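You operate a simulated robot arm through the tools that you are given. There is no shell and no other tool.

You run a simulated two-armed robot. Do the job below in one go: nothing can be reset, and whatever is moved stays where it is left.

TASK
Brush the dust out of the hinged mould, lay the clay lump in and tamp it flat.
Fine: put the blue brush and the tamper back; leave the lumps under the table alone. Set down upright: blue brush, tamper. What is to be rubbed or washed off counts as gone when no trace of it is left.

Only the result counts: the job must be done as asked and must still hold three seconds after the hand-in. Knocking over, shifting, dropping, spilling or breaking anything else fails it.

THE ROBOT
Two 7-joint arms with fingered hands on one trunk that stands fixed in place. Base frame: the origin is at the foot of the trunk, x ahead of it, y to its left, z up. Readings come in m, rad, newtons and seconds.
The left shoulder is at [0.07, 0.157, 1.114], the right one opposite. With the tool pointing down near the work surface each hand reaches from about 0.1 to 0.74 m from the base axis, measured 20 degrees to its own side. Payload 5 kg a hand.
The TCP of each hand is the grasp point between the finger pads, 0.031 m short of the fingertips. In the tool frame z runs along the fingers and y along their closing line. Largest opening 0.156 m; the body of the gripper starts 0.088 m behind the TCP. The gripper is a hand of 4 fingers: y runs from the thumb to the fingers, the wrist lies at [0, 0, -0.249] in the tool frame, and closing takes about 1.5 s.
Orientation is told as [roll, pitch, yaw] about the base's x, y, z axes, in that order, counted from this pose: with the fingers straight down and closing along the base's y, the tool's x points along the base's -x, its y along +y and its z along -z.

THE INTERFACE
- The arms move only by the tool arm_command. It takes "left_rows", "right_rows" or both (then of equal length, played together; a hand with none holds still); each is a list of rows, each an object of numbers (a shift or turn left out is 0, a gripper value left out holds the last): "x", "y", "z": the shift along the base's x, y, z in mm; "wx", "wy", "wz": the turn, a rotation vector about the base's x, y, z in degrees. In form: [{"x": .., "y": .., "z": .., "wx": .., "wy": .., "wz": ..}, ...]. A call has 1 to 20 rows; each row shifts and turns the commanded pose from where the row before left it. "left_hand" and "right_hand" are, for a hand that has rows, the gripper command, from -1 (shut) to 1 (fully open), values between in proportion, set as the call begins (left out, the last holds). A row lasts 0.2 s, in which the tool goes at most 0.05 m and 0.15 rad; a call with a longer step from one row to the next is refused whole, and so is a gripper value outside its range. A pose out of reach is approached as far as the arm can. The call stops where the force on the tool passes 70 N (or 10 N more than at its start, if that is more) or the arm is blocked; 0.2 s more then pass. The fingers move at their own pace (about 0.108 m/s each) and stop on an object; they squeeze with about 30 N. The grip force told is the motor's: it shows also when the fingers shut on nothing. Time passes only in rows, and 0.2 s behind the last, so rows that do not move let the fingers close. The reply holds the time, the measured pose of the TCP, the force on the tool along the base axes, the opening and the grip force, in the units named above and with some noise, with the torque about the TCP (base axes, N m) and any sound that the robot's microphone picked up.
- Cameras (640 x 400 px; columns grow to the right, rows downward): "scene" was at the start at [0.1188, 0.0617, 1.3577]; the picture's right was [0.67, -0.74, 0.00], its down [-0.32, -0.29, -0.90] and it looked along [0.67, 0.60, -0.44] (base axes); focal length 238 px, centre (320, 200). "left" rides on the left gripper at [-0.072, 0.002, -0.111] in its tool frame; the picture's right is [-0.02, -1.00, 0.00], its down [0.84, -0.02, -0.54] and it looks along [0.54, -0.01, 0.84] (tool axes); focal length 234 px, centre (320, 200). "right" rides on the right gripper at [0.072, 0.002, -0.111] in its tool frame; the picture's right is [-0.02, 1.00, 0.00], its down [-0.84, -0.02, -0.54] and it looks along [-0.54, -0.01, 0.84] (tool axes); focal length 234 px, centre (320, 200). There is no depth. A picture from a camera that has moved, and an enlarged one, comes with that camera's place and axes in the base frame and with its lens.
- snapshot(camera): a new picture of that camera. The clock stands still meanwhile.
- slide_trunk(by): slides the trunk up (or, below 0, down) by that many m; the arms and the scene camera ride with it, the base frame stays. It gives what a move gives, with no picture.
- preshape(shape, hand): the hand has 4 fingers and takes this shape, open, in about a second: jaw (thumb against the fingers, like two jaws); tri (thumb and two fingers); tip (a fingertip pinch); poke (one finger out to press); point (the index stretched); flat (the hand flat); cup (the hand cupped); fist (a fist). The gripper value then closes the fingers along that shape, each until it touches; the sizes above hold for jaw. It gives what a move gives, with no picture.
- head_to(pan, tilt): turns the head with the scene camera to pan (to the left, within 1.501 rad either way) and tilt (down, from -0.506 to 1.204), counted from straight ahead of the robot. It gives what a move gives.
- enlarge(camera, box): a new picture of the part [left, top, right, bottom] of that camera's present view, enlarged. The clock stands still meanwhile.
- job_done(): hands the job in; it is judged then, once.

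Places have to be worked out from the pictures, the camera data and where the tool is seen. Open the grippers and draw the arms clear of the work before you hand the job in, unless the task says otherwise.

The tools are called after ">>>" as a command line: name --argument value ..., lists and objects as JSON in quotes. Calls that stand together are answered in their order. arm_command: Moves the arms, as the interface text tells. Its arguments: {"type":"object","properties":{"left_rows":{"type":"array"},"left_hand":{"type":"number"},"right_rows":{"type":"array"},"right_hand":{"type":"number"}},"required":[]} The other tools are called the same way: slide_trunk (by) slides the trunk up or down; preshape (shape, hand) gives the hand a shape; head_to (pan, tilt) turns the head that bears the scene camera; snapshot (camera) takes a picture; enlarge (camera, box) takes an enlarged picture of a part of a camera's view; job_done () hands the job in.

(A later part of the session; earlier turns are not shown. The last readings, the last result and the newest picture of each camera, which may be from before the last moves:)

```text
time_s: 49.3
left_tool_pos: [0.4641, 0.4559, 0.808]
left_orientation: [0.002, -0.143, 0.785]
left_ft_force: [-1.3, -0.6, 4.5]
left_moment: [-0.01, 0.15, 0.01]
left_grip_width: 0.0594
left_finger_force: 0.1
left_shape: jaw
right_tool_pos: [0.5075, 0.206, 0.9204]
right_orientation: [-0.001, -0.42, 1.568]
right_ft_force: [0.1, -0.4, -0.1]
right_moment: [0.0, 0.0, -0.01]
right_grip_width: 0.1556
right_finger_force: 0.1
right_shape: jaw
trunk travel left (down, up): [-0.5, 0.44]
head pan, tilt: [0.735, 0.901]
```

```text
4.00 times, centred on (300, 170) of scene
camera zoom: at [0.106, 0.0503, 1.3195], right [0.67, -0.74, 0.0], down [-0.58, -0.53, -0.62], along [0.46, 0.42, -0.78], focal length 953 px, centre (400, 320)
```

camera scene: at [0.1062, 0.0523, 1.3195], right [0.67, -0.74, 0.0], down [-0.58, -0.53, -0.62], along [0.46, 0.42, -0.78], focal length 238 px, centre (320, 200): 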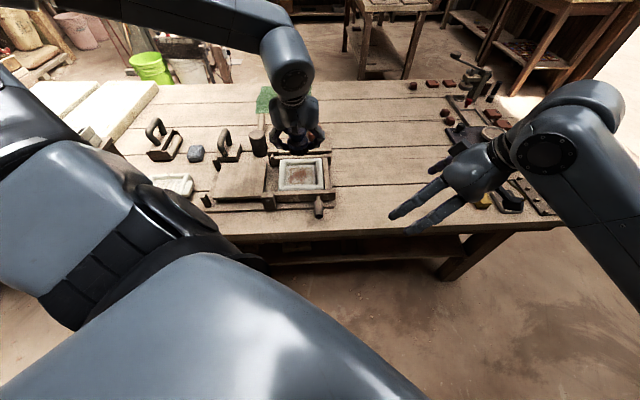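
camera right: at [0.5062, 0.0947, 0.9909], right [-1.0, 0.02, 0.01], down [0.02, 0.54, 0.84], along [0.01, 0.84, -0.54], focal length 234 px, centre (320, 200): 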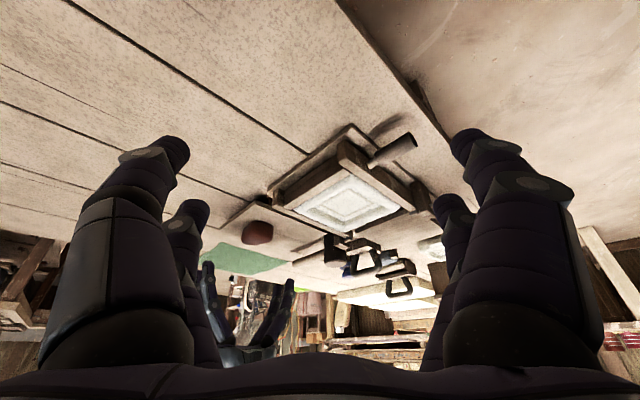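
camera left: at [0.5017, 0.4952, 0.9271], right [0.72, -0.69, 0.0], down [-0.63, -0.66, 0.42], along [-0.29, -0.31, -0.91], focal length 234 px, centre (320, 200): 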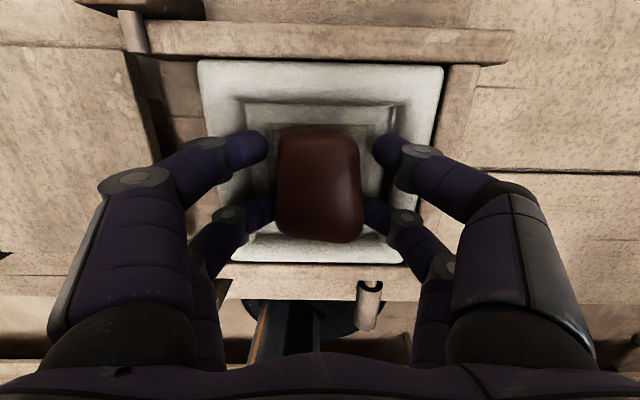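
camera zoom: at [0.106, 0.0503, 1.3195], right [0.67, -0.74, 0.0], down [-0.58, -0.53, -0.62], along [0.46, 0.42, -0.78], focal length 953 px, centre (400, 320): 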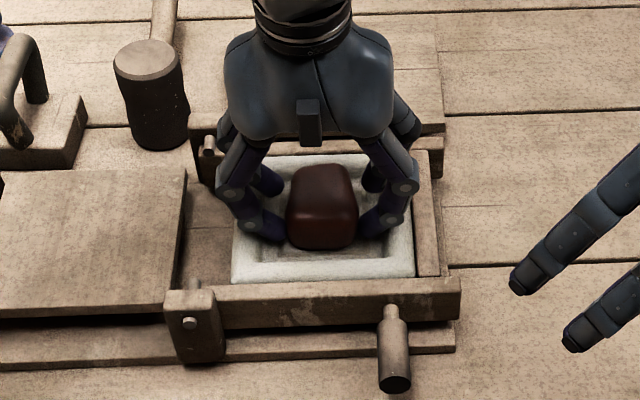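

The lump is free with clearance at the front fingers. I rise straight up, watching that it stays.

>>> arm_command --left_rows '[{"z": 10}, {"z": 15}, {"z": 25}, {}]'

>>> snapshot --camera "left"

>>> enlarge --camera "scene" --box '[250, 120, 350, 220]'

>>> enlarge --camera "right" --box '[280, 160, 440, 300]'

```text
time_s: 50.3
left_tool_pos: [0.4636, 0.4563, 0.8576]
left_orientation: [0.002, -0.143, 0.786]
left_ft_force: [0.2, 0.0, -0.1]
left_moment: [-0.03, -0.04, 0.01]
left_grip_width: 0.0617
left_finger_force: 0.0
left_shape: jaw
right_tool_pos: [0.5063, 0.2063, 0.9201]
right_orientation: [0.003, -0.423, 1.57]
right_ft_force: [0.1, -0.4, 0.0]
right_moment: [-0.05, 0.02, 0.02]
right_grip_width: 0.1559
right_finger_force: 0.1
right_shape: jaw
trunk travel left (down, up): [-0.5, 0.44]
head pan, tilt: [0.735, 0.901]
```

```text
taken
camera left: at [0.5016, 0.4957, 0.9764], right [0.72, -0.69, 0.0], down [-0.63, -0.65, 0.42], along [-0.29, -0.31, -0.91], focal length 234 px, centre (320, 200)
```

left: 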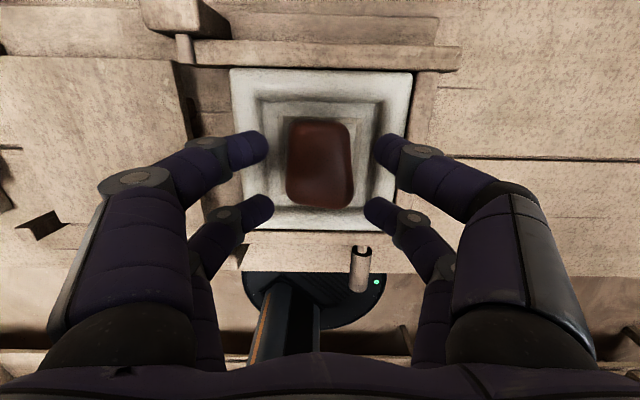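

```text
4.00 times, centred on (300, 170) of scene
camera zoom: at [0.107, 0.051, 1.3195], right [0.67, -0.74, 0.0], down [-0.58, -0.53, -0.62], along [0.46, 0.42, -0.78], focal length 953 px, centre (400, 320)
```

zoom: 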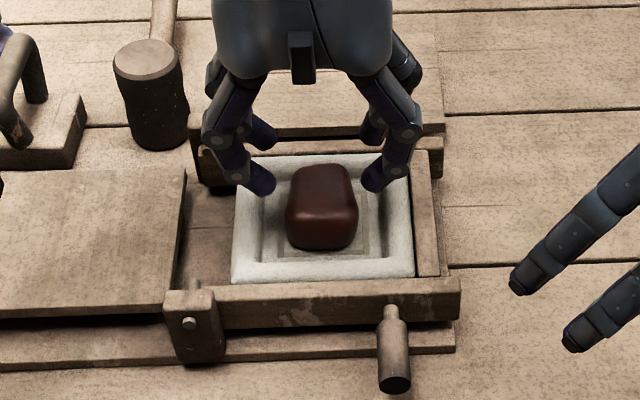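

```text
2.86 times, centred on (360, 230) of right
camera zoom: at [0.5067, 0.0953, 0.9905], right [-1.0, 0.02, 0.01], down [0.02, 0.54, 0.84], along [0.01, 0.84, -0.54], focal length 669 px, centre (206, 114)
```

zoom: 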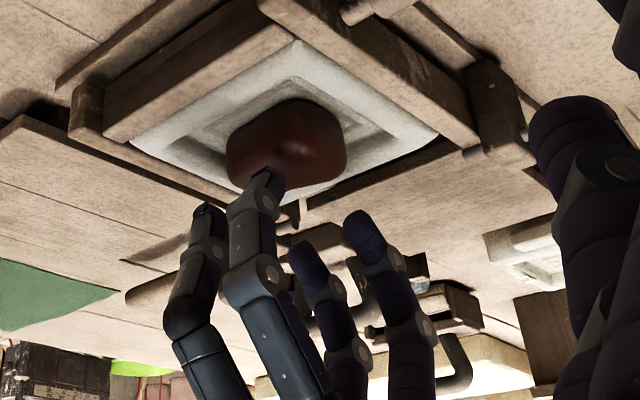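

The lump sits centred in the clean mould. Next the tamper: I set a narrower opening (about 8 cm, so as to miss the mallet head) and move above its bow.

>>> arm_command --left_rows '[{"z": 35}, {"z": 40}, {"x": -9, "y": 40}, {"x": -9, "y": 40}, {"x": -9, "y": 40}, {"x": -9, "y": 40}, {"x": -9, "y": 40}, {"x": -9, "y": 40}, {"x": -9, "y": 40}, {"x": -7, "y": 30}, {}]' --left_hand 0.03

>>> snapshot --camera "left"

>>> enlarge --camera "scene" --box '[160, 60, 300, 180]'

```text
time_s: 52.7
left_tool_pos: [0.3951, 0.764, 0.9332]
left_orientation: [0.001, -0.144, 0.784]
left_ft_force: [-0.2, -0.3, 0.5]
left_moment: [0.01, 0.02, 0.01]
left_grip_width: 0.0798
left_finger_force: 0.0
left_shape: jaw
right_tool_pos: [0.5076, 0.2067, 0.92]
right_orientation: [0.001, -0.421, 1.568]
right_ft_force: [0.3, -0.5, -0.4]
right_moment: [0.0, -0.05, -0.01]
right_grip_width: 0.1562
right_finger_force: 0.1
right_shape: jaw
trunk travel left (down, up): [-0.5, 0.44]
head pan, tilt: [0.735, 0.901]
```

```text
taken
camera left: at [0.433, 0.8049, 1.053], right [0.72, -0.69, 0.0], down [-0.63, -0.66, 0.42], along [-0.29, -0.31, -0.91], focal length 234 px, centre (320, 200)
```

left: 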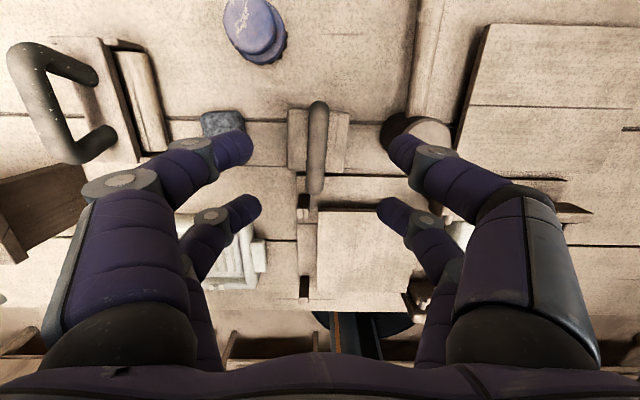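

```text
3.33 times, centred on (230, 120) of scene
camera zoom: at [0.1066, 0.0502, 1.3195], right [0.67, -0.74, 0.0], down [-0.58, -0.53, -0.62], along [0.46, 0.42, -0.78], focal length 794 px, centre (620, 467)
```

zoom: 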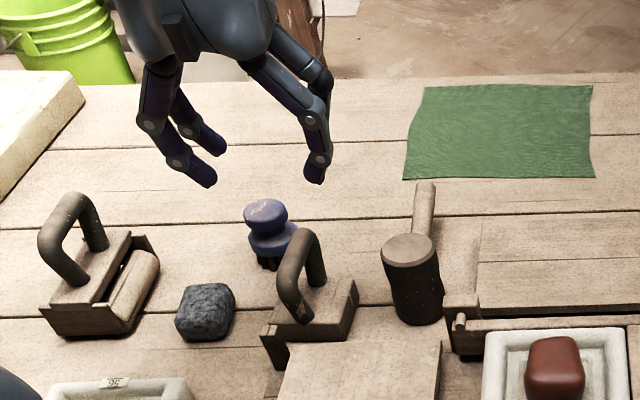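

The bow centre works out to [0.3905, 0.7644] with its top near 0.815. I narrow the opening to about 5 cm to stay clear of the mallet, and come lower for a check.

>>> arm_command --left_rows '[{"x": -4.5}, {}, {}, {"z": -35}, {"z": -35}, {}]' --left_hand -0.34

>>> snapshot --camera "left"

>>> enlarge --camera "scene" --box '[180, 80, 280, 170]'

```text
time_s: 54.1
left_tool_pos: [0.3901, 0.7641, 0.8639]
left_orientation: [0.001, -0.143, 0.787]
left_ft_force: [0.2, 0.0, -0.8]
left_moment: [-0.03, 0.0, -0.03]
left_grip_width: 0.0517
left_finger_force: 0.1
left_shape: jaw
right_tool_pos: [0.506, 0.2061, 0.9198]
right_orientation: [0.0, -0.422, 1.569]
right_ft_force: [-0.1, -0.3, -0.6]
right_moment: [0.01, 0.01, 0.0]
right_grip_width: 0.1558
right_finger_force: 0.1
right_shape: jaw
trunk travel left (down, up): [-0.5, 0.44]
head pan, tilt: [0.735, 0.901]
```

```text
taken
camera left: at [0.4278, 0.8049, 0.983], right [0.72, -0.69, 0.0], down [-0.63, -0.66, 0.42], along [-0.29, -0.31, -0.91], focal length 234 px, centre (320, 200)
```

left: 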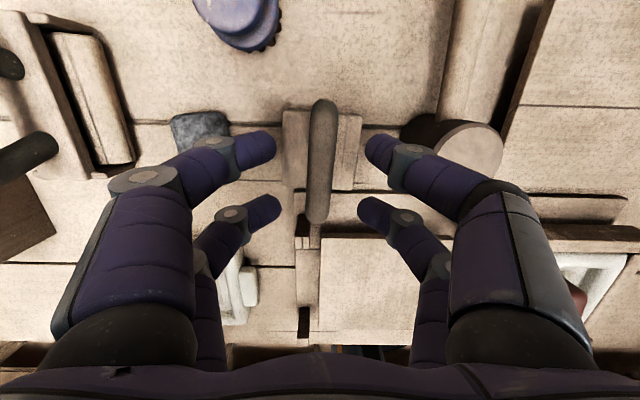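

```text
4.44 times, centred on (230, 125) of scene
camera zoom: at [0.1063, 0.0501, 1.3196], right [0.67, -0.74, 0.0], down [-0.58, -0.53, -0.62], along [0.46, 0.42, -0.78], focal length 1059 px, centre (720, 533)
```

zoom: 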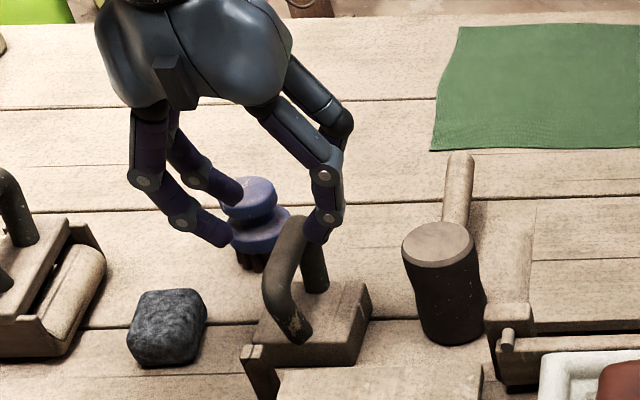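

The bow is centred between both finger pairs and clear of the mallet. I descend so the bar lies between the pads.

>>> arm_command --left_rows '[{"z": -25}, {"z": -20}, {"z": -15}, {"z": -8}, {}]'

>>> snapshot --camera "left"

>>> enlarge --camera "scene" --box '[180, 80, 280, 170]'

```text
time_s: 55.3
left_tool_pos: [0.3884, 0.765, 0.7945]
left_orientation: [0.0, -0.143, 0.784]
left_ft_force: [0.5, 0.6, -0.3]
left_moment: [0.02, -0.01, -0.02]
left_grip_width: 0.0516
left_finger_force: 0.1
left_shape: jaw
right_tool_pos: [0.5076, 0.2065, 0.92]
right_orientation: [0.002, -0.419, 1.567]
right_ft_force: [-0.1, -0.2, -0.6]
right_moment: [0.01, -0.02, 0.01]
right_grip_width: 0.156
right_finger_force: 0.1
right_shape: jaw
trunk travel left (down, up): [-0.5, 0.44]
head pan, tilt: [0.735, 0.901]
```

```text
taken
camera left: at [0.4267, 0.8051, 0.914], right [0.72, -0.69, 0.0], down [-0.63, -0.66, 0.42], along [-0.29, -0.31, -0.91], focal length 234 px, centre (320, 200)
```

left: 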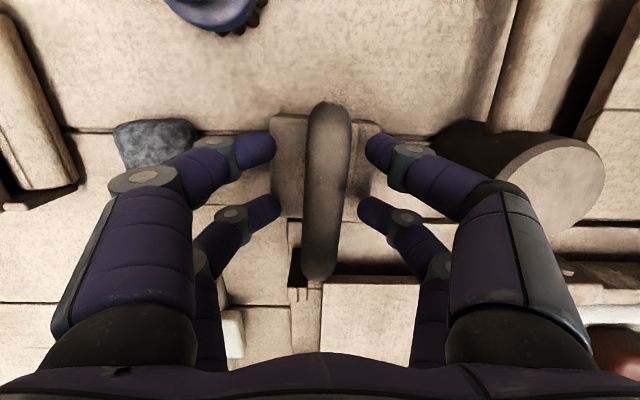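

```text
4.44 times, centred on (230, 125) of scene
camera zoom: at [0.1065, 0.0507, 1.3195], right [0.67, -0.74, 0.0], down [-0.58, -0.53, -0.62], along [0.46, 0.42, -0.78], focal length 1059 px, centre (720, 533)
```

zoom: 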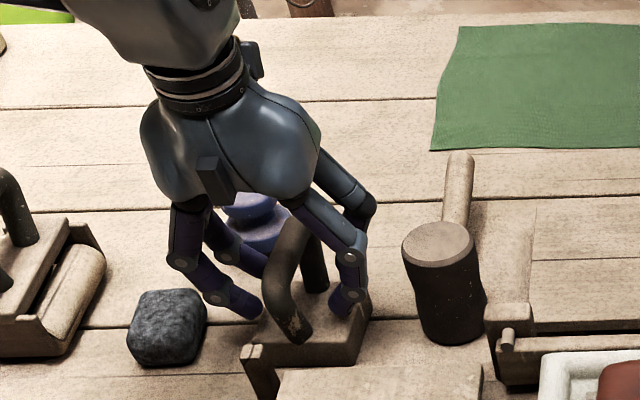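

The bar lies midway between the fingers. I close on the bow.

>>> arm_command --left_rows '[{}, {}, {}, {}, {}]' --left_hand -1

>>> snapshot --camera "left"

```text
time_s: 56.5
left_tool_pos: [0.3888, 0.7646, 0.7942]
left_orientation: [0.001, -0.141, 0.785]
left_ft_force: [0.4, -0.3, 0.0]
left_moment: [0.16, -0.01, 0.03]
left_grip_width: 0.0053
left_finger_force: 30.3
left_shape: jaw
right_tool_pos: [0.5082, 0.2067, 0.9198]
right_orientation: [0.002, -0.421, 1.568]
right_ft_force: [-0.3, -0.5, 0.0]
right_moment: [0.02, -0.01, -0.02]
right_grip_width: 0.1559
right_finger_force: 0.0
right_shape: jaw
trunk travel left (down, up): [-0.5, 0.44]
head pan, tilt: [0.735, 0.901]
```

```text
taken
camera left: at [0.427, 0.8051, 0.9138], right [0.72, -0.69, 0.0], down [-0.63, -0.66, 0.42], along [-0.29, -0.31, -0.91], focal length 234 px, centre (320, 200)
```

left: 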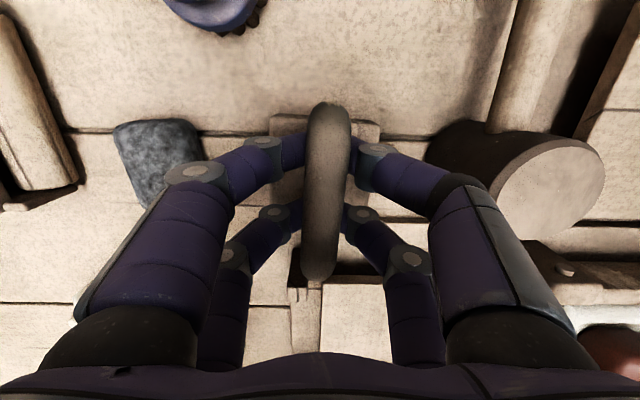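

The fingertips have closed beneath the bar, so the bow is caged. I lift slightly to test how it hangs.

>>> arm_command --left_rows '[{"z": 8}, {"z": 12}, {"z": 20}, {}]'

>>> snapshot --camera "left"

>>> enlarge --camera "scene" --box '[180, 80, 280, 170]'

```text
time_s: 57.5
left_tool_pos: [0.3896, 0.7656, 0.8338]
left_orientation: [-0.002, -0.14, 0.786]
left_ft_force: [-0.1, 0.6, -3.1]
left_moment: [-0.01, 0.0, 0.02]
left_grip_width: 0.0046
left_finger_force: 29.6
left_shape: jaw
right_tool_pos: [0.5075, 0.2071, 0.9188]
right_orientation: [0.0, -0.42, 1.57]
right_ft_force: [-1.2, 0.1, -1.2]
right_moment: [0.0, 0.01, 0.01]
right_grip_width: 0.1559
right_finger_force: 0.0
right_shape: jaw
trunk travel left (down, up): [-0.5, 0.44]
head pan, tilt: [0.735, 0.901]
```

```text
taken
camera left: at [0.4276, 0.806, 0.9533], right [0.72, -0.69, 0.0], down [-0.63, -0.65, 0.42], along [-0.29, -0.31, -0.91], focal length 234 px, centre (320, 200)
```

left: 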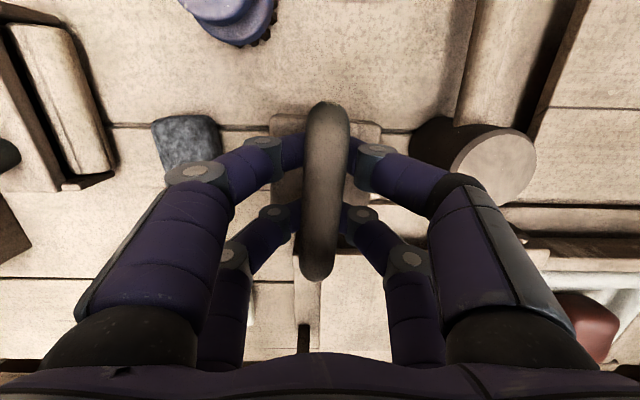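

```text
4.44 times, centred on (230, 125) of scene
camera zoom: at [0.1071, 0.0517, 1.3194], right [0.67, -0.74, 0.0], down [-0.58, -0.53, -0.62], along [0.46, 0.42, -0.78], focal length 1059 px, centre (720, 533)
```

zoom: 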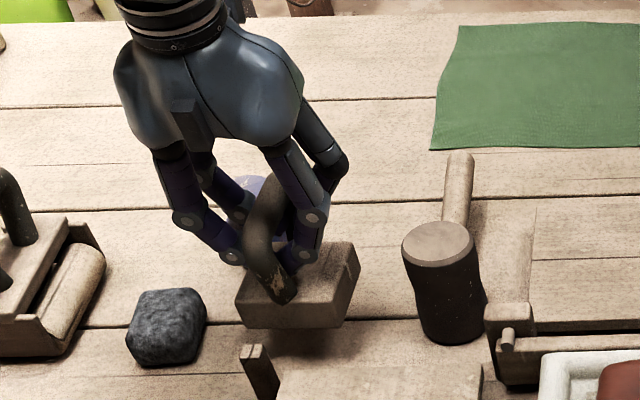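

The tamper is held and lifts level with the hand. I raise it and carry it over the mould.

>>> arm_command --left_rows '[{"z": 35}, {"z": 40}, {"z": 35}, {"x": 9, "y": -38.4}, {"x": 9, "y": -38.4}, {"x": 9, "y": -38.4}, {"x": 9, "y": -38.4}, {"x": 9, "y": -38.4}, {"x": 9, "y": -38.4}, {"x": 9, "y": -38.4}, {"x": 9, "y": -38.4}, {}]'

>>> snapshot --camera "left"

>>> enlarge --camera "scene" --box '[250, 80, 350, 220]'

>>> enlarge --camera "right" --box '[280, 160, 440, 300]'

```text
time_s: 60.1
left_tool_pos: [0.4622, 0.458, 0.9469]
left_orientation: [-0.002, -0.141, 0.785]
left_ft_force: [0.3, 0.1, -4.8]
left_moment: [0.05, -0.03, 0.05]
left_grip_width: 0.0048
left_finger_force: 30.0
left_shape: jaw
right_tool_pos: [0.5079, 0.2063, 0.9204]
right_orientation: [0.001, -0.419, 1.569]
right_ft_force: [-0.1, 0.4, 0.0]
right_moment: [-0.04, -0.01, 0.02]
right_grip_width: 0.156
right_finger_force: 0.1
right_shape: jaw
trunk travel left (down, up): [-0.5, 0.44]
head pan, tilt: [0.735, 0.901]
```

```text
taken
camera left: at [0.4998, 0.4984, 1.0662], right [0.72, -0.69, 0.0], down [-0.63, -0.66, 0.42], along [-0.29, -0.31, -0.91], focal length 234 px, centre (320, 200)
```

left: 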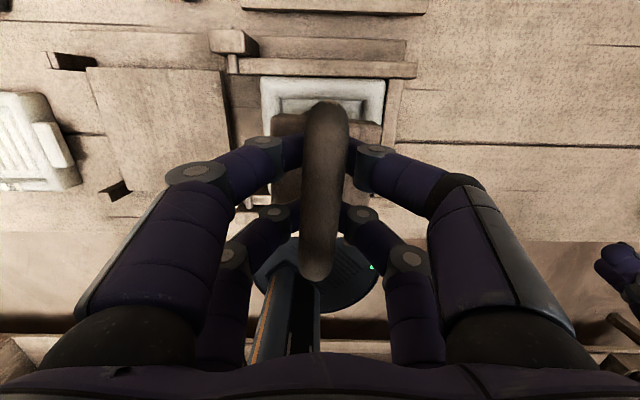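

```text
2.86 times, centred on (300, 150) of scene
camera zoom: at [0.1062, 0.0515, 1.3195], right [0.67, -0.74, 0.0], down [-0.58, -0.53, -0.62], along [0.46, 0.42, -0.78], focal length 681 px, centre (377, 343)
```

zoom: 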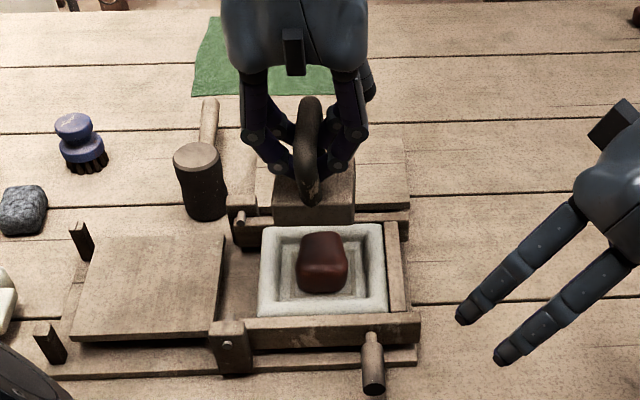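

```text
2.86 times, centred on (360, 230) of right
camera zoom: at [0.5061, 0.0957, 0.9908], right [-1.0, 0.02, 0.01], down [0.02, 0.54, 0.84], along [0.01, 0.84, -0.54], focal length 669 px, centre (206, 114)
```

zoom: 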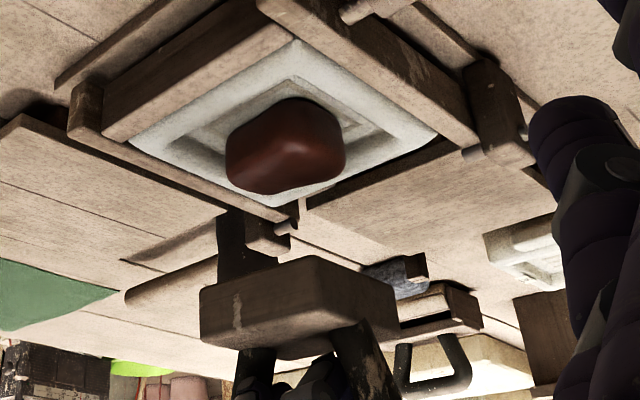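

The tamper block hangs level above the lump. I lower until it nearly touches, then press in small steps.

>>> arm_command --left_rows '[{"z": -25}, {"z": -15}, {"z": -6}, {}]'

>>> arm_command --left_rows '[{"z": -5}, {"z": -5}, {}]'

>>> enlarge --camera "right" --box '[280, 160, 440, 300]'

>>> enlarge --camera "scene" --box '[250, 100, 350, 220]'

```text
time_s: 61.1
left_tool_pos: [0.4618, 0.4595, 0.8993]
left_orientation: [0.0, -0.141, 0.787]
left_ft_force: [0.7, 0.0, -3.5]
left_moment: [0.01, -0.01, 0.05]
left_grip_width: 0.0047
left_finger_force: 30.0
left_shape: jaw
right_tool_pos: [0.5074, 0.2068, 0.9211]
right_orientation: [0.0, -0.422, 1.568]
right_ft_force: [0.2, 0.1, -0.5]
right_moment: [0.02, 0.03, 0.01]
right_grip_width: 0.156
right_finger_force: 0.1
right_shape: jaw
trunk travel left (down, up): [-0.5, 0.44]
head pan, tilt: [0.735, 0.901]
```

```text
time_s: 61.9
left_tool_pos: [0.462, 0.4595, 0.8881]
left_orientation: [0.002, -0.141, 0.785]
left_ft_force: [0.3, 0.0, -3.3]
left_moment: [0.0, 0.0, 0.01]
left_grip_width: 0.0048
left_finger_force: 29.6
left_shape: jaw
right_tool_pos: [0.5081, 0.2065, 0.9208]
right_orientation: [0.001, -0.421, 1.568]
right_ft_force: [-0.6, -1.1, -0.6]
right_moment: [0.03, 0.01, 0.01]
right_grip_width: 0.156
right_finger_force: 0.0
right_shape: jaw
trunk travel left (down, up): [-0.5, 0.44]
head pan, tilt: [0.735, 0.901]
```

```text
2.86 times, centred on (360, 230) of right
camera zoom: at [0.5066, 0.0952, 0.9906], right [-1.0, 0.02, 0.01], down [0.02, 0.54, 0.84], along [0.01, 0.84, -0.54], focal length 669 px, centre (206, 114)
```

zoom: 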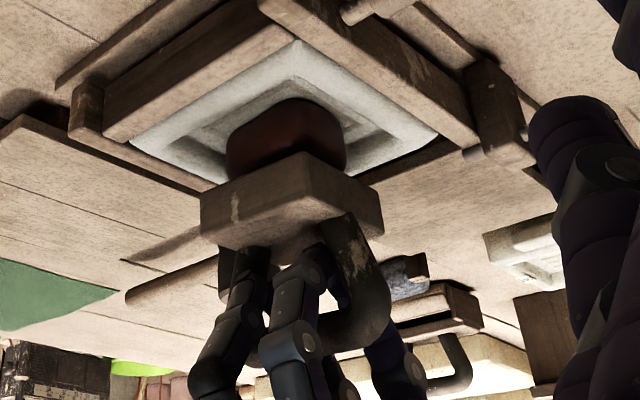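

```text
3.33 times, centred on (300, 160) of scene
camera zoom: at [0.1069, 0.0509, 1.3195], right [0.67, -0.74, 0.0], down [-0.58, -0.53, -0.62], along [0.46, 0.42, -0.78], focal length 794 px, centre (387, 333)
```

zoom: 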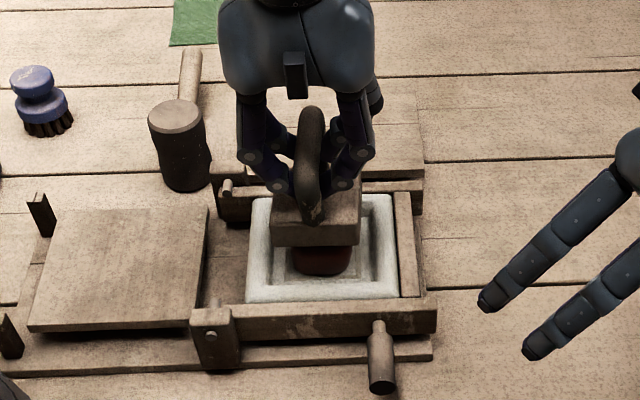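

Almost touching the lump. I press down in small steps.

>>> arm_command --left_rows '[{"z": -3}, {"z": -3}, {}]'

>>> arm_command --left_rows '[{"z": -3}, {"z": -3}, {}]'

>>> enlarge --camera "right" --box '[280, 160, 440, 300]'

```text
time_s: 62.7
left_tool_pos: [0.4617, 0.4586, 0.882]
left_orientation: [-0.002, -0.144, 0.786]
left_ft_force: [-1.3, 0.9, 0.1]
left_moment: [-0.04, 0.01, 0.01]
left_grip_width: 0.0044
left_finger_force: 29.7
left_shape: jaw
right_tool_pos: [0.5074, 0.2071, 0.9203]
right_orientation: [0.001, -0.422, 1.57]
right_ft_force: [0.6, -0.2, 0.6]
right_moment: [-0.03, 0.01, 0.0]
right_grip_width: 0.1557
right_finger_force: 0.0
right_shape: jaw
trunk travel left (down, up): [-0.5, 0.44]
head pan, tilt: [0.735, 0.901]
```

```text
time_s: 63.5
left_tool_pos: [0.4613, 0.4602, 0.8811]
left_orientation: [-0.004, -0.151, 0.788]
left_ft_force: [4.3, 11.7, 37.8]
left_moment: [0.11, 0.06, -0.01]
left_grip_width: 0.0054
left_finger_force: 30.0
left_shape: jaw
right_tool_pos: [0.506, 0.2057, 0.9224]
right_orientation: [-0.002, -0.423, 1.571]
right_ft_force: [-0.1, 0.2, -0.3]
right_moment: [0.0, -0.01, 0.0]
right_grip_width: 0.1558
right_finger_force: 0.2
right_shape: jaw
trunk travel left (down, up): [-0.5, 0.44]
head pan, tilt: [0.735, 0.901]
```

```text
2.86 times, centred on (360, 230) of right
camera zoom: at [0.5046, 0.0942, 0.9924], right [-1.0, 0.02, 0.01], down [0.02, 0.54, 0.84], along [0.01, 0.84, -0.54], focal length 669 px, centre (206, 114)
```

zoom: 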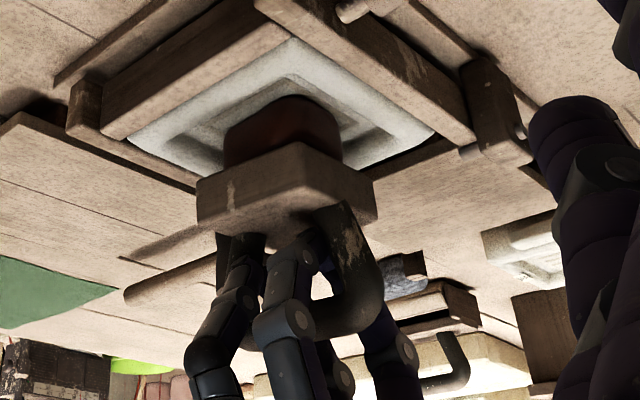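

Contact with the lump at TCP 0.882, now 38 N. I press a little harder and look for flattening.

>>> arm_command --left_rows '[{"z": -2}, {"z": -2}, {}, {}]'

>>> enlarge --camera "right" --box '[280, 160, 440, 300]'

>>> enlarge --camera "scene" --box '[250, 100, 350, 220]'

```text
time_s: 64.5
left_tool_pos: [0.4634, 0.4578, 0.879]
left_orientation: [-0.007, -0.154, 0.788]
left_ft_force: [7.4, 20.0, 60.5]
left_moment: [0.51, -0.01, -0.01]
left_grip_width: 0.0063
left_finger_force: 29.7
left_shape: jaw
right_tool_pos: [0.5055, 0.2062, 0.9225]
right_orientation: [-0.001, -0.424, 1.572]
right_ft_force: [1.0, 0.0, 1.0]
right_moment: [0.02, 0.0, 0.02]
right_grip_width: 0.1562
right_finger_force: 0.0
right_shape: jaw
trunk travel left (down, up): [-0.5, 0.44]
head pan, tilt: [0.735, 0.901]
```

```text
2.86 times, centred on (360, 230) of right
camera zoom: at [0.5037, 0.0936, 0.9927], right [-1.0, 0.02, 0.01], down [0.02, 0.54, 0.84], along [0.02, 0.84, -0.54], focal length 669 px, centre (206, 114)
```

zoom: 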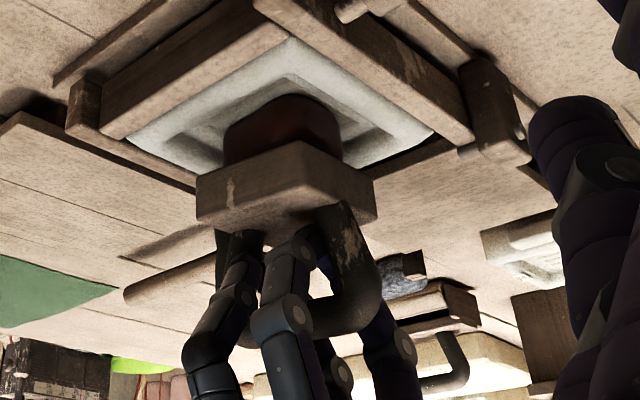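

```text
3.33 times, centred on (300, 160) of scene
camera zoom: at [0.1029, 0.0485, 1.3201], right [0.67, -0.74, 0.0], down [-0.58, -0.52, -0.62], along [0.46, 0.42, -0.78], focal length 794 px, centre (387, 333)
```

zoom: 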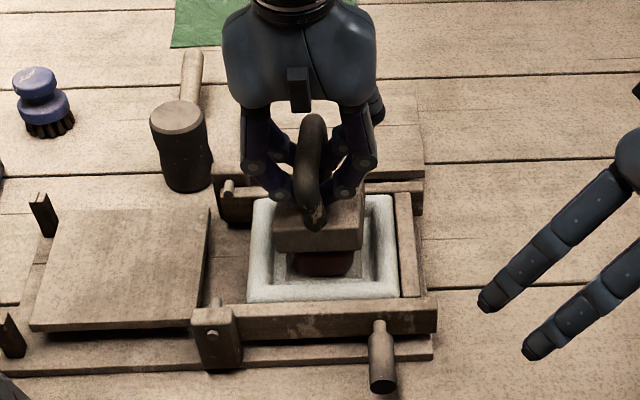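

60 N without visible collapse yet, so tamping likely needs repeated strokes. I lift off to look at the lump.

>>> arm_command --left_rows '[{"z": 10}, {"z": 25}, {}]'

>>> enlarge --camera "right" --box '[280, 160, 440, 300]'

>>> enlarge --camera "scene" --box '[250, 100, 350, 220]'

```text
time_s: 65.3
left_tool_pos: [0.4604, 0.4573, 0.9062]
left_orientation: [0.001, -0.137, 0.783]
left_ft_force: [0.0, 0.1, -3.2]
left_moment: [0.05, -0.01, -0.02]
left_grip_width: 0.0056
left_finger_force: 30.1
left_shape: jaw
right_tool_pos: [0.5076, 0.2061, 0.9192]
right_orientation: [0.002, -0.42, 1.569]
right_ft_force: [0.9, -0.2, -0.1]
right_moment: [0.01, 0.01, -0.04]
right_grip_width: 0.156
right_finger_force: 0.0
right_shape: jaw
trunk travel left (down, up): [-0.5, 0.44]
head pan, tilt: [0.735, 0.901]
```

```text
2.86 times, centred on (360, 230) of right
camera zoom: at [0.5068, 0.0954, 0.9902], right [-1.0, 0.02, 0.01], down [0.02, 0.54, 0.84], along [0.01, 0.84, -0.54], focal length 669 px, centre (206, 114)
```

zoom: 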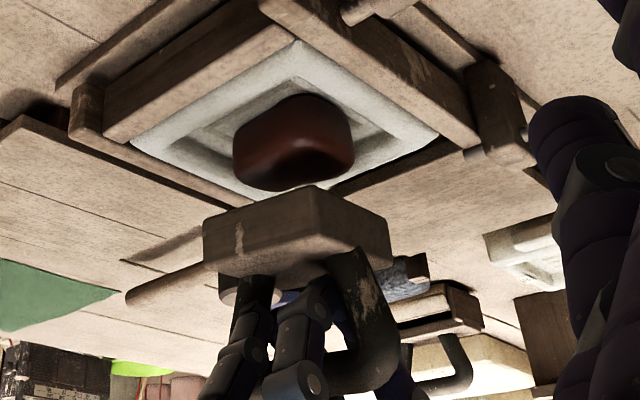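

```text
3.33 times, centred on (300, 160) of scene
camera zoom: at [0.1072, 0.0513, 1.3192], right [0.67, -0.74, 0.0], down [-0.58, -0.53, -0.62], along [0.46, 0.42, -0.78], focal length 794 px, centre (387, 333)
```

zoom: 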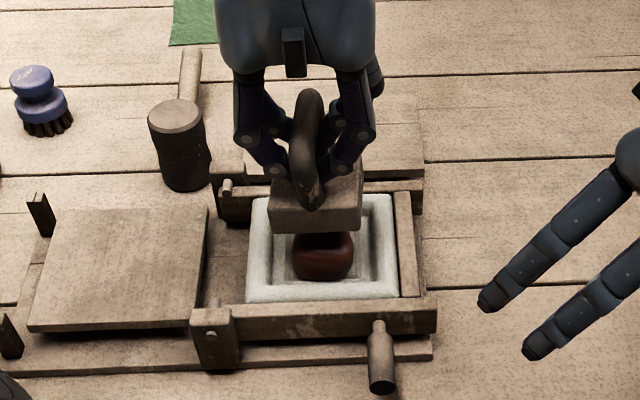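

The lump has hardly changed. I try a series of brisk tamping strokes and then look again.

>>> arm_command --left_rows '[{"z": -14}, {"z": -14}, {"z": 14}, {"z": -14}, {"z": 14}, {"z": -14}, {"z": 14}, {"z": -14}, {"z": 14}, {"z": 14}, {}]'

>>> enlarge --camera "right" --box '[280, 160, 440, 300]'

>>> enlarge --camera "scene" --box '[250, 100, 350, 220]'

```text
time_s: 67.7
left_tool_pos: [0.4618, 0.4606, 0.9079]
left_orientation: [0.0, -0.141, 0.786]
left_ft_force: [0.0, 0.1, -4.4]
left_moment: [0.02, -0.01, 0.0]
left_grip_width: 0.0056
left_finger_force: 29.5
left_shape: jaw
right_tool_pos: [0.5082, 0.2072, 0.9197]
right_orientation: [0.002, -0.42, 1.569]
right_ft_force: [0.0, -0.7, 0.0]
right_moment: [0.02, -0.01, -0.01]
right_grip_width: 0.1558
right_finger_force: 0.2
right_shape: jaw
trunk travel left (down, up): [-0.5, 0.44]
head pan, tilt: [0.735, 0.901]
```

```text
2.86 times, centred on (360, 230) of right
camera zoom: at [0.5067, 0.0956, 0.9905], right [-1.0, 0.02, 0.01], down [0.02, 0.54, 0.84], along [0.01, 0.84, -0.54], focal length 669 px, centre (206, 114)
```

zoom: 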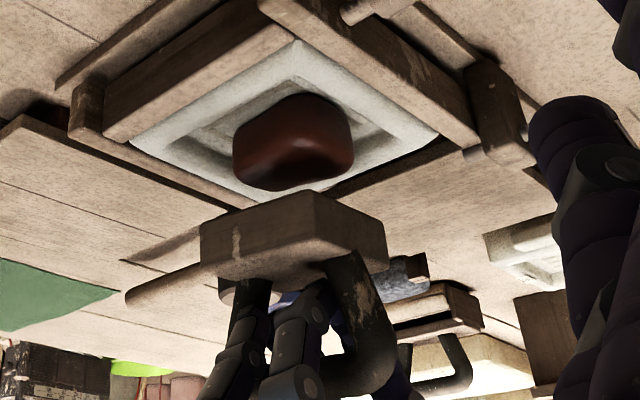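

```text
3.33 times, centred on (300, 160) of scene
camera zoom: at [0.107, 0.0514, 1.3194], right [0.67, -0.74, 0.0], down [-0.58, -0.53, -0.62], along [0.46, 0.42, -0.78], focal length 794 px, centre (387, 333)
```

zoom: 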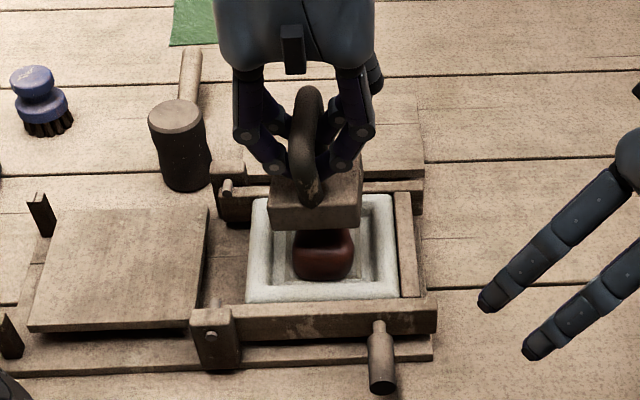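

Still unchanged. I press again more firmly, up to the 70 N guard, and hold.

>>> arm_command --left_rows '[{"z": -14}, {"z": -10}, {"z": -4}, {"z": -2}, {"z": -2}, {"z": -2}, {}, {}]'

>>> snapshot --camera "left"

>>> enlarge --camera "right" --box '[300, 170, 400, 240]'

```text
time_s: 69.5
left_tool_pos: [0.4615, 0.4587, 0.8778]
left_orientation: [-0.003, -0.152, 0.786]
left_ft_force: [9.5, 14.2, 50.9]
left_moment: [0.15, 0.11, -0.07]
left_grip_width: 0.0063
left_finger_force: 29.7
left_shape: jaw
right_tool_pos: [0.5056, 0.2066, 0.922]
right_orientation: [-0.002, -0.422, 1.571]
right_ft_force: [0.2, 0.5, -0.4]
right_moment: [0.0, 0.01, 0.02]
right_grip_width: 0.1558
right_finger_force: 0.0
right_shape: jaw
trunk travel left (down, up): [-0.5, 0.44]
head pan, tilt: [0.735, 0.901]
```

```text
taken
camera left: at [0.4994, 0.4978, 0.9977], right [0.72, -0.69, 0.01], down [-0.63, -0.66, 0.41], along [-0.28, -0.3, -0.91], focal length 234 px, centre (320, 200)
```

left: 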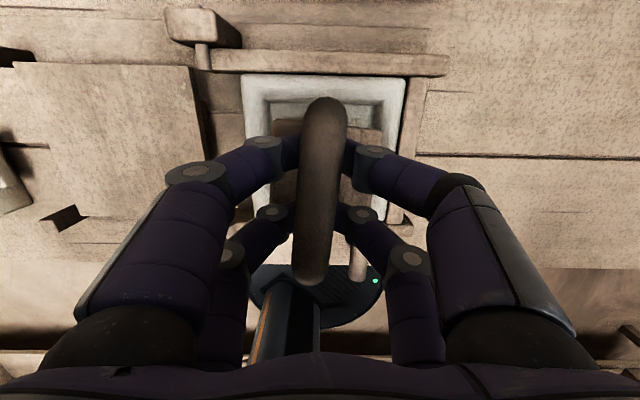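

```text
5.71 times, centred on (350, 205) of right
camera zoom: at [0.5045, 0.0937, 0.9924], right [-1.0, 0.02, 0.01], down [0.02, 0.54, 0.84], along [0.01, 0.84, -0.54], focal length 1338 px, centre (149, 171)
```

zoom: 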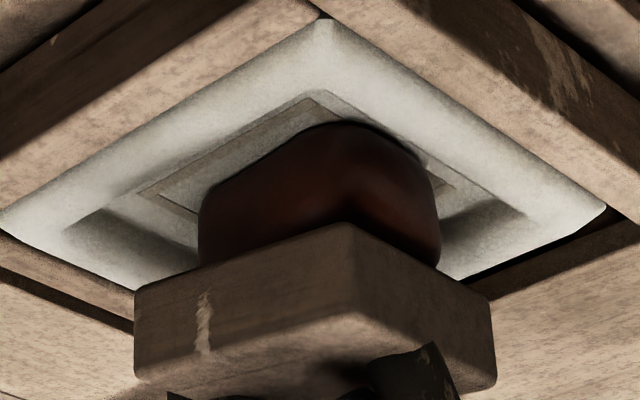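

No collapse at ~55 N, and the bar seems to creep up in the fingers under load. I push on a bit so the fingertips come down onto the block itself for a firmer press.

>>> arm_command --left_rows '[{"z": -2}, {"z": -2}, {"z": -2}, {}]'

>>> enlarge --camera "right" --box '[280, 160, 440, 300]'

>>> snapshot --camera "left"

```text
time_s: 70.5
left_tool_pos: [0.4635, 0.4573, 0.8752]
left_orientation: [-0.009, -0.156, 0.786]
left_ft_force: [9.2, 15.9, 62.8]
left_moment: [0.22, 0.09, -0.1]
left_grip_width: 0.0064
left_finger_force: 29.9
left_shape: jaw
right_tool_pos: [0.5033, 0.2047, 0.9226]
right_orientation: [-0.001, -0.423, 1.57]
right_ft_force: [-0.5, 0.3, -1.3]
right_moment: [-0.02, 0.0, 0.0]
right_grip_width: 0.1559
right_finger_force: 0.1
right_shape: jaw
trunk travel left (down, up): [-0.5, 0.44]
head pan, tilt: [0.735, 0.901]
```

```text
2.86 times, centred on (360, 230) of right
camera zoom: at [0.5037, 0.0932, 0.9928], right [-1.0, 0.02, 0.01], down [0.02, 0.54, 0.84], along [0.02, 0.84, -0.54], focal length 669 px, centre (206, 114)
```

zoom: 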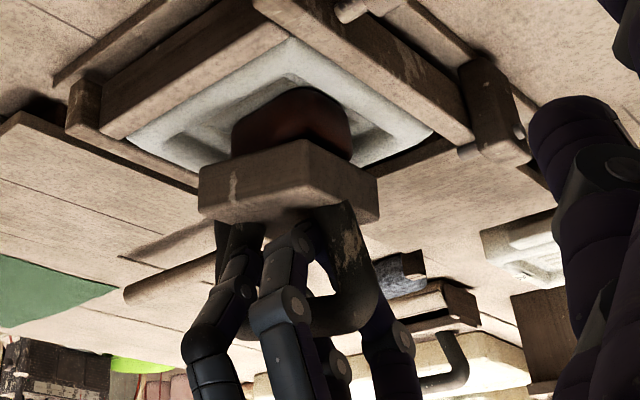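

```text
taken
camera left: at [0.4992, 0.4973, 0.9955], right [0.72, -0.69, 0.01], down [-0.63, -0.66, 0.41], along [-0.27, -0.3, -0.91], focal length 234 px, centre (320, 200)
```

left: 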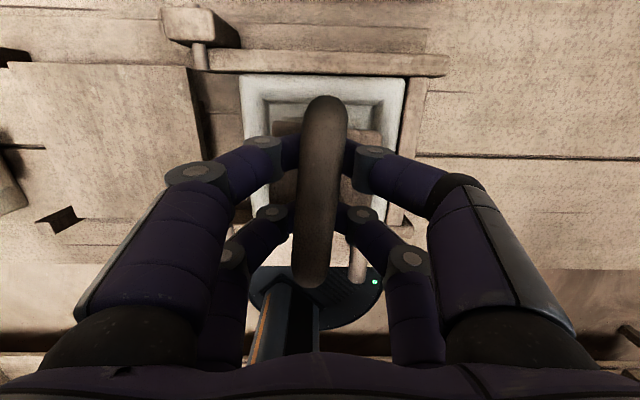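

The force holds about 63 N while the handle creeps. I continue in small steps, watching for either the fingertips landing on the block or the clay yielding.

>>> arm_command --left_rows '[{"z": -3}, {"z": -3}, {}]'

>>> arm_command --left_rows '[{"z": -3}, {"z": -3}, {}]'

>>> enlarge --camera "right" --box '[280, 160, 440, 300]'

>>> enlarge --camera "scene" --box '[250, 100, 350, 220]'

```text
time_s: 71.0
left_tool_pos: [0.4665, 0.4591, 0.8751]
left_orientation: [-0.011, -0.162, 0.787]
left_ft_force: [-9.2, -2.0, 34.2]
left_moment: [-0.13, 0.4, -0.06]
left_grip_width: 0.0065
left_finger_force: 30.0
left_shape: jaw
right_tool_pos: [0.5042, 0.2055, 0.921]
right_orientation: [0.0, -0.421, 1.572]
right_ft_force: [0.6, 0.8, 0.5]
right_moment: [0.02, 0.0, 0.02]
right_grip_width: 0.1558
right_finger_force: 0.0
right_shape: jaw
trunk travel left (down, up): [-0.5, 0.44]
head pan, tilt: [0.735, 0.901]
stopped in row 2 (left hand): the force on the tool passed its limit at 78 N (the readings are from after the stop); the commanded pose is now the measured one
```

```text
time_s: 71.9
left_tool_pos: [0.4706, 0.4604, 0.8732]
left_orientation: [-0.018, -0.172, 0.787]
left_ft_force: [-10.9, 0.1, 39.2]
left_moment: [-0.08, 0.42, -0.03]
left_grip_width: 0.0067
left_finger_force: 29.9
left_shape: jaw
right_tool_pos: [0.5057, 0.2058, 0.9208]
right_orientation: [0.0, -0.419, 1.569]
right_ft_force: [-0.3, -0.8, -0.9]
right_moment: [-0.03, 0.02, -0.01]
right_grip_width: 0.1556
right_finger_force: 0.0
right_shape: jaw
trunk travel left (down, up): [-0.5, 0.44]
head pan, tilt: [0.735, 0.901]
stopped in row 3 (left hand): the force on the tool passed its limit at 70 N (the readings are from after the stop); the commanded pose is now the measured one
```

```text
2.86 times, centred on (360, 230) of right
camera zoom: at [0.5044, 0.0941, 0.9913], right [-1.0, 0.02, 0.01], down [0.02, 0.54, 0.84], along [0.01, 0.84, -0.54], focal length 669 px, centre (206, 114)
```

zoom: 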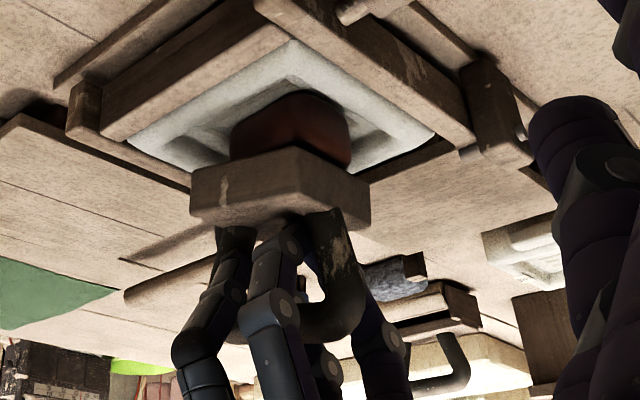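

```text
3.33 times, centred on (300, 160) of scene
camera zoom: at [0.1039, 0.0493, 1.3193], right [0.67, -0.74, 0.0], down [-0.58, -0.52, -0.62], along [0.46, 0.42, -0.78], focal length 794 px, centre (387, 333)
```

zoom: 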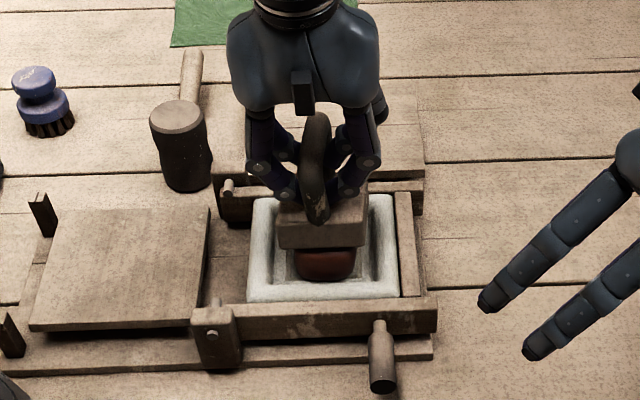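

Up to 78 N brings no flattening, so I lift off, restore the hand pose and inspect the lump before trying faster strokes.

>>> arm_command --left_rows '[{"z": 10}, {"z": 25}, {}]'

>>> snapshot --camera "left"

>>> enlarge --camera "right" --box '[300, 170, 400, 240]'

>>> enlarge --camera "scene" --box '[270, 110, 340, 200]'

```text
time_s: 72.7
left_tool_pos: [0.4708, 0.462, 0.9024]
left_orientation: [-0.014, -0.163, 0.786]
left_ft_force: [-0.5, 0.7, -4.0]
left_moment: [0.0, 0.02, 0.0]
left_grip_width: 0.006
left_finger_force: 30.1
left_shape: jaw
right_tool_pos: [0.508, 0.2077, 0.9206]
right_orientation: [0.002, -0.42, 1.569]
right_ft_force: [0.6, 0.6, 0.3]
right_moment: [-0.01, 0.02, -0.01]
right_grip_width: 0.1558
right_finger_force: 0.0
right_shape: jaw
trunk travel left (down, up): [-0.5, 0.44]
head pan, tilt: [0.735, 0.901]
```

```text
taken
camera left: at [0.5061, 0.5007, 1.023], right [0.72, -0.69, 0.02], down [-0.64, -0.66, 0.4], along [-0.27, -0.3, -0.92], focal length 234 px, centre (320, 200)
```

left: 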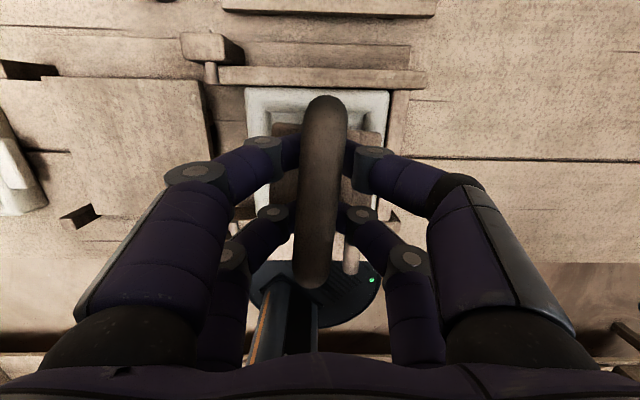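

```text
5.71 times, centred on (350, 205) of right
camera zoom: at [0.5073, 0.0961, 0.99], right [-1.0, 0.02, 0.01], down [0.02, 0.54, 0.84], along [0.01, 0.84, -0.54], focal length 1338 px, centre (149, 171)
```

zoom: 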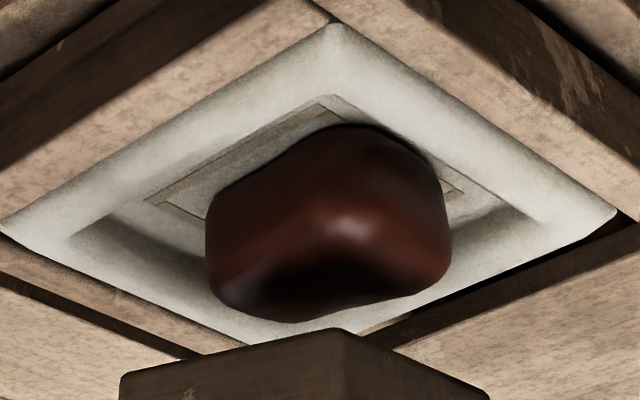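

```text
4.44 times, centred on (305, 155) of scene
camera zoom: at [0.1078, 0.0522, 1.3192], right [0.67, -0.74, 0.0], down [-0.58, -0.53, -0.62], along [0.46, 0.42, -0.78], focal length 1059 px, centre (387, 400)
```

zoom: 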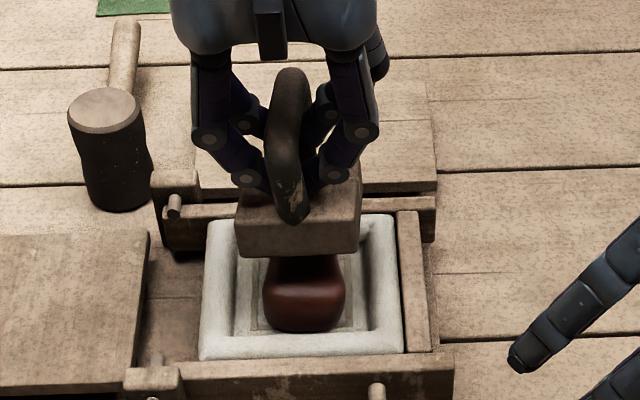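

The lump keeps its shape. I straighten the hand again and try quick, separate tamping blows of larger stroke.

>>> arm_command --left_rows '[{"x": -9, "y": -3, "z": 4, "wx": -0.3, "wy": 1.46}, {}]'

>>> arm_command --left_rows '[{"z": -38}, {"z": 38}, {"z": -38}, {"z": 38}, {"z": -38}, {"z": 38}, {}]'

>>> enlarge --camera "right" --box '[300, 170, 400, 240]'

>>> enlarge --camera "scene" --box '[270, 110, 340, 200]'

```text
time_s: 73.3
left_tool_pos: [0.4612, 0.4584, 0.9077]
left_orientation: [0.001, -0.143, 0.783]
left_ft_force: [0.0, -0.5, -4.4]
left_moment: [0.0, -0.02, -0.01]
left_grip_width: 0.0059
left_finger_force: 29.6
left_shape: jaw
right_tool_pos: [0.509, 0.2075, 0.9196]
right_orientation: [0.002, -0.419, 1.568]
right_ft_force: [-0.1, 0.6, 0.3]
right_moment: [-0.03, 0.03, 0.03]
right_grip_width: 0.156
right_finger_force: 0.0
right_shape: jaw
trunk travel left (down, up): [-0.5, 0.44]
head pan, tilt: [0.735, 0.901]
```

```text
time_s: 74.9
left_tool_pos: [0.4589, 0.4588, 0.9058]
left_orientation: [0.0, -0.144, 0.783]
left_ft_force: [0.8, -0.3, -3.5]
left_moment: [-0.01, 0.05, 0.0]
left_grip_width: 0.0057
left_finger_force: 30.5
left_shape: jaw
right_tool_pos: [0.5088, 0.2086, 0.9184]
right_orientation: [0.003, -0.419, 1.57]
right_ft_force: [0.4, 0.7, 0.2]
right_moment: [-0.02, -0.02, 0.04]
right_grip_width: 0.1557
right_finger_force: 0.1
right_shape: jaw
trunk travel left (down, up): [-0.5, 0.44]
head pan, tilt: [0.735, 0.901]
```

```text
5.71 times, centred on (350, 205) of right
camera zoom: at [0.5069, 0.0957, 0.9903], right [-1.0, 0.02, 0.01], down [0.02, 0.54, 0.84], along [0.01, 0.84, -0.54], focal length 1338 px, centre (149, 171)
```

zoom: 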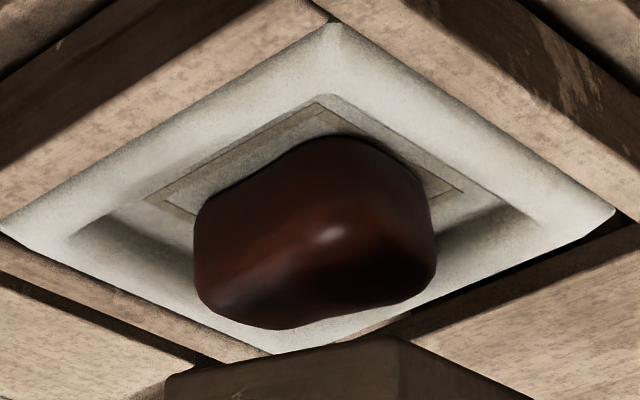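

```text
4.44 times, centred on (305, 155) of scene
camera zoom: at [0.1073, 0.0516, 1.3194], right [0.67, -0.74, 0.0], down [-0.58, -0.53, -0.62], along [0.46, 0.42, -0.78], focal length 1059 px, centre (387, 400)
```

zoom: 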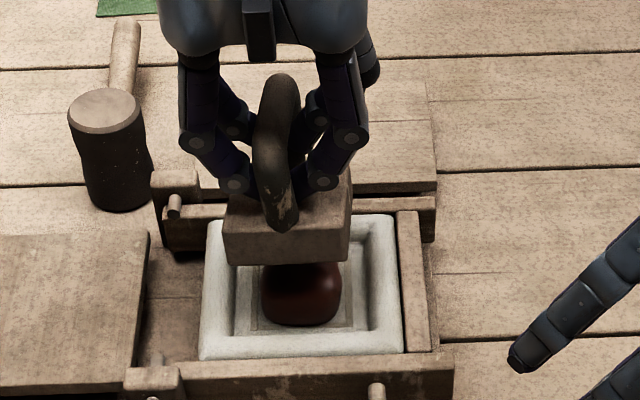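

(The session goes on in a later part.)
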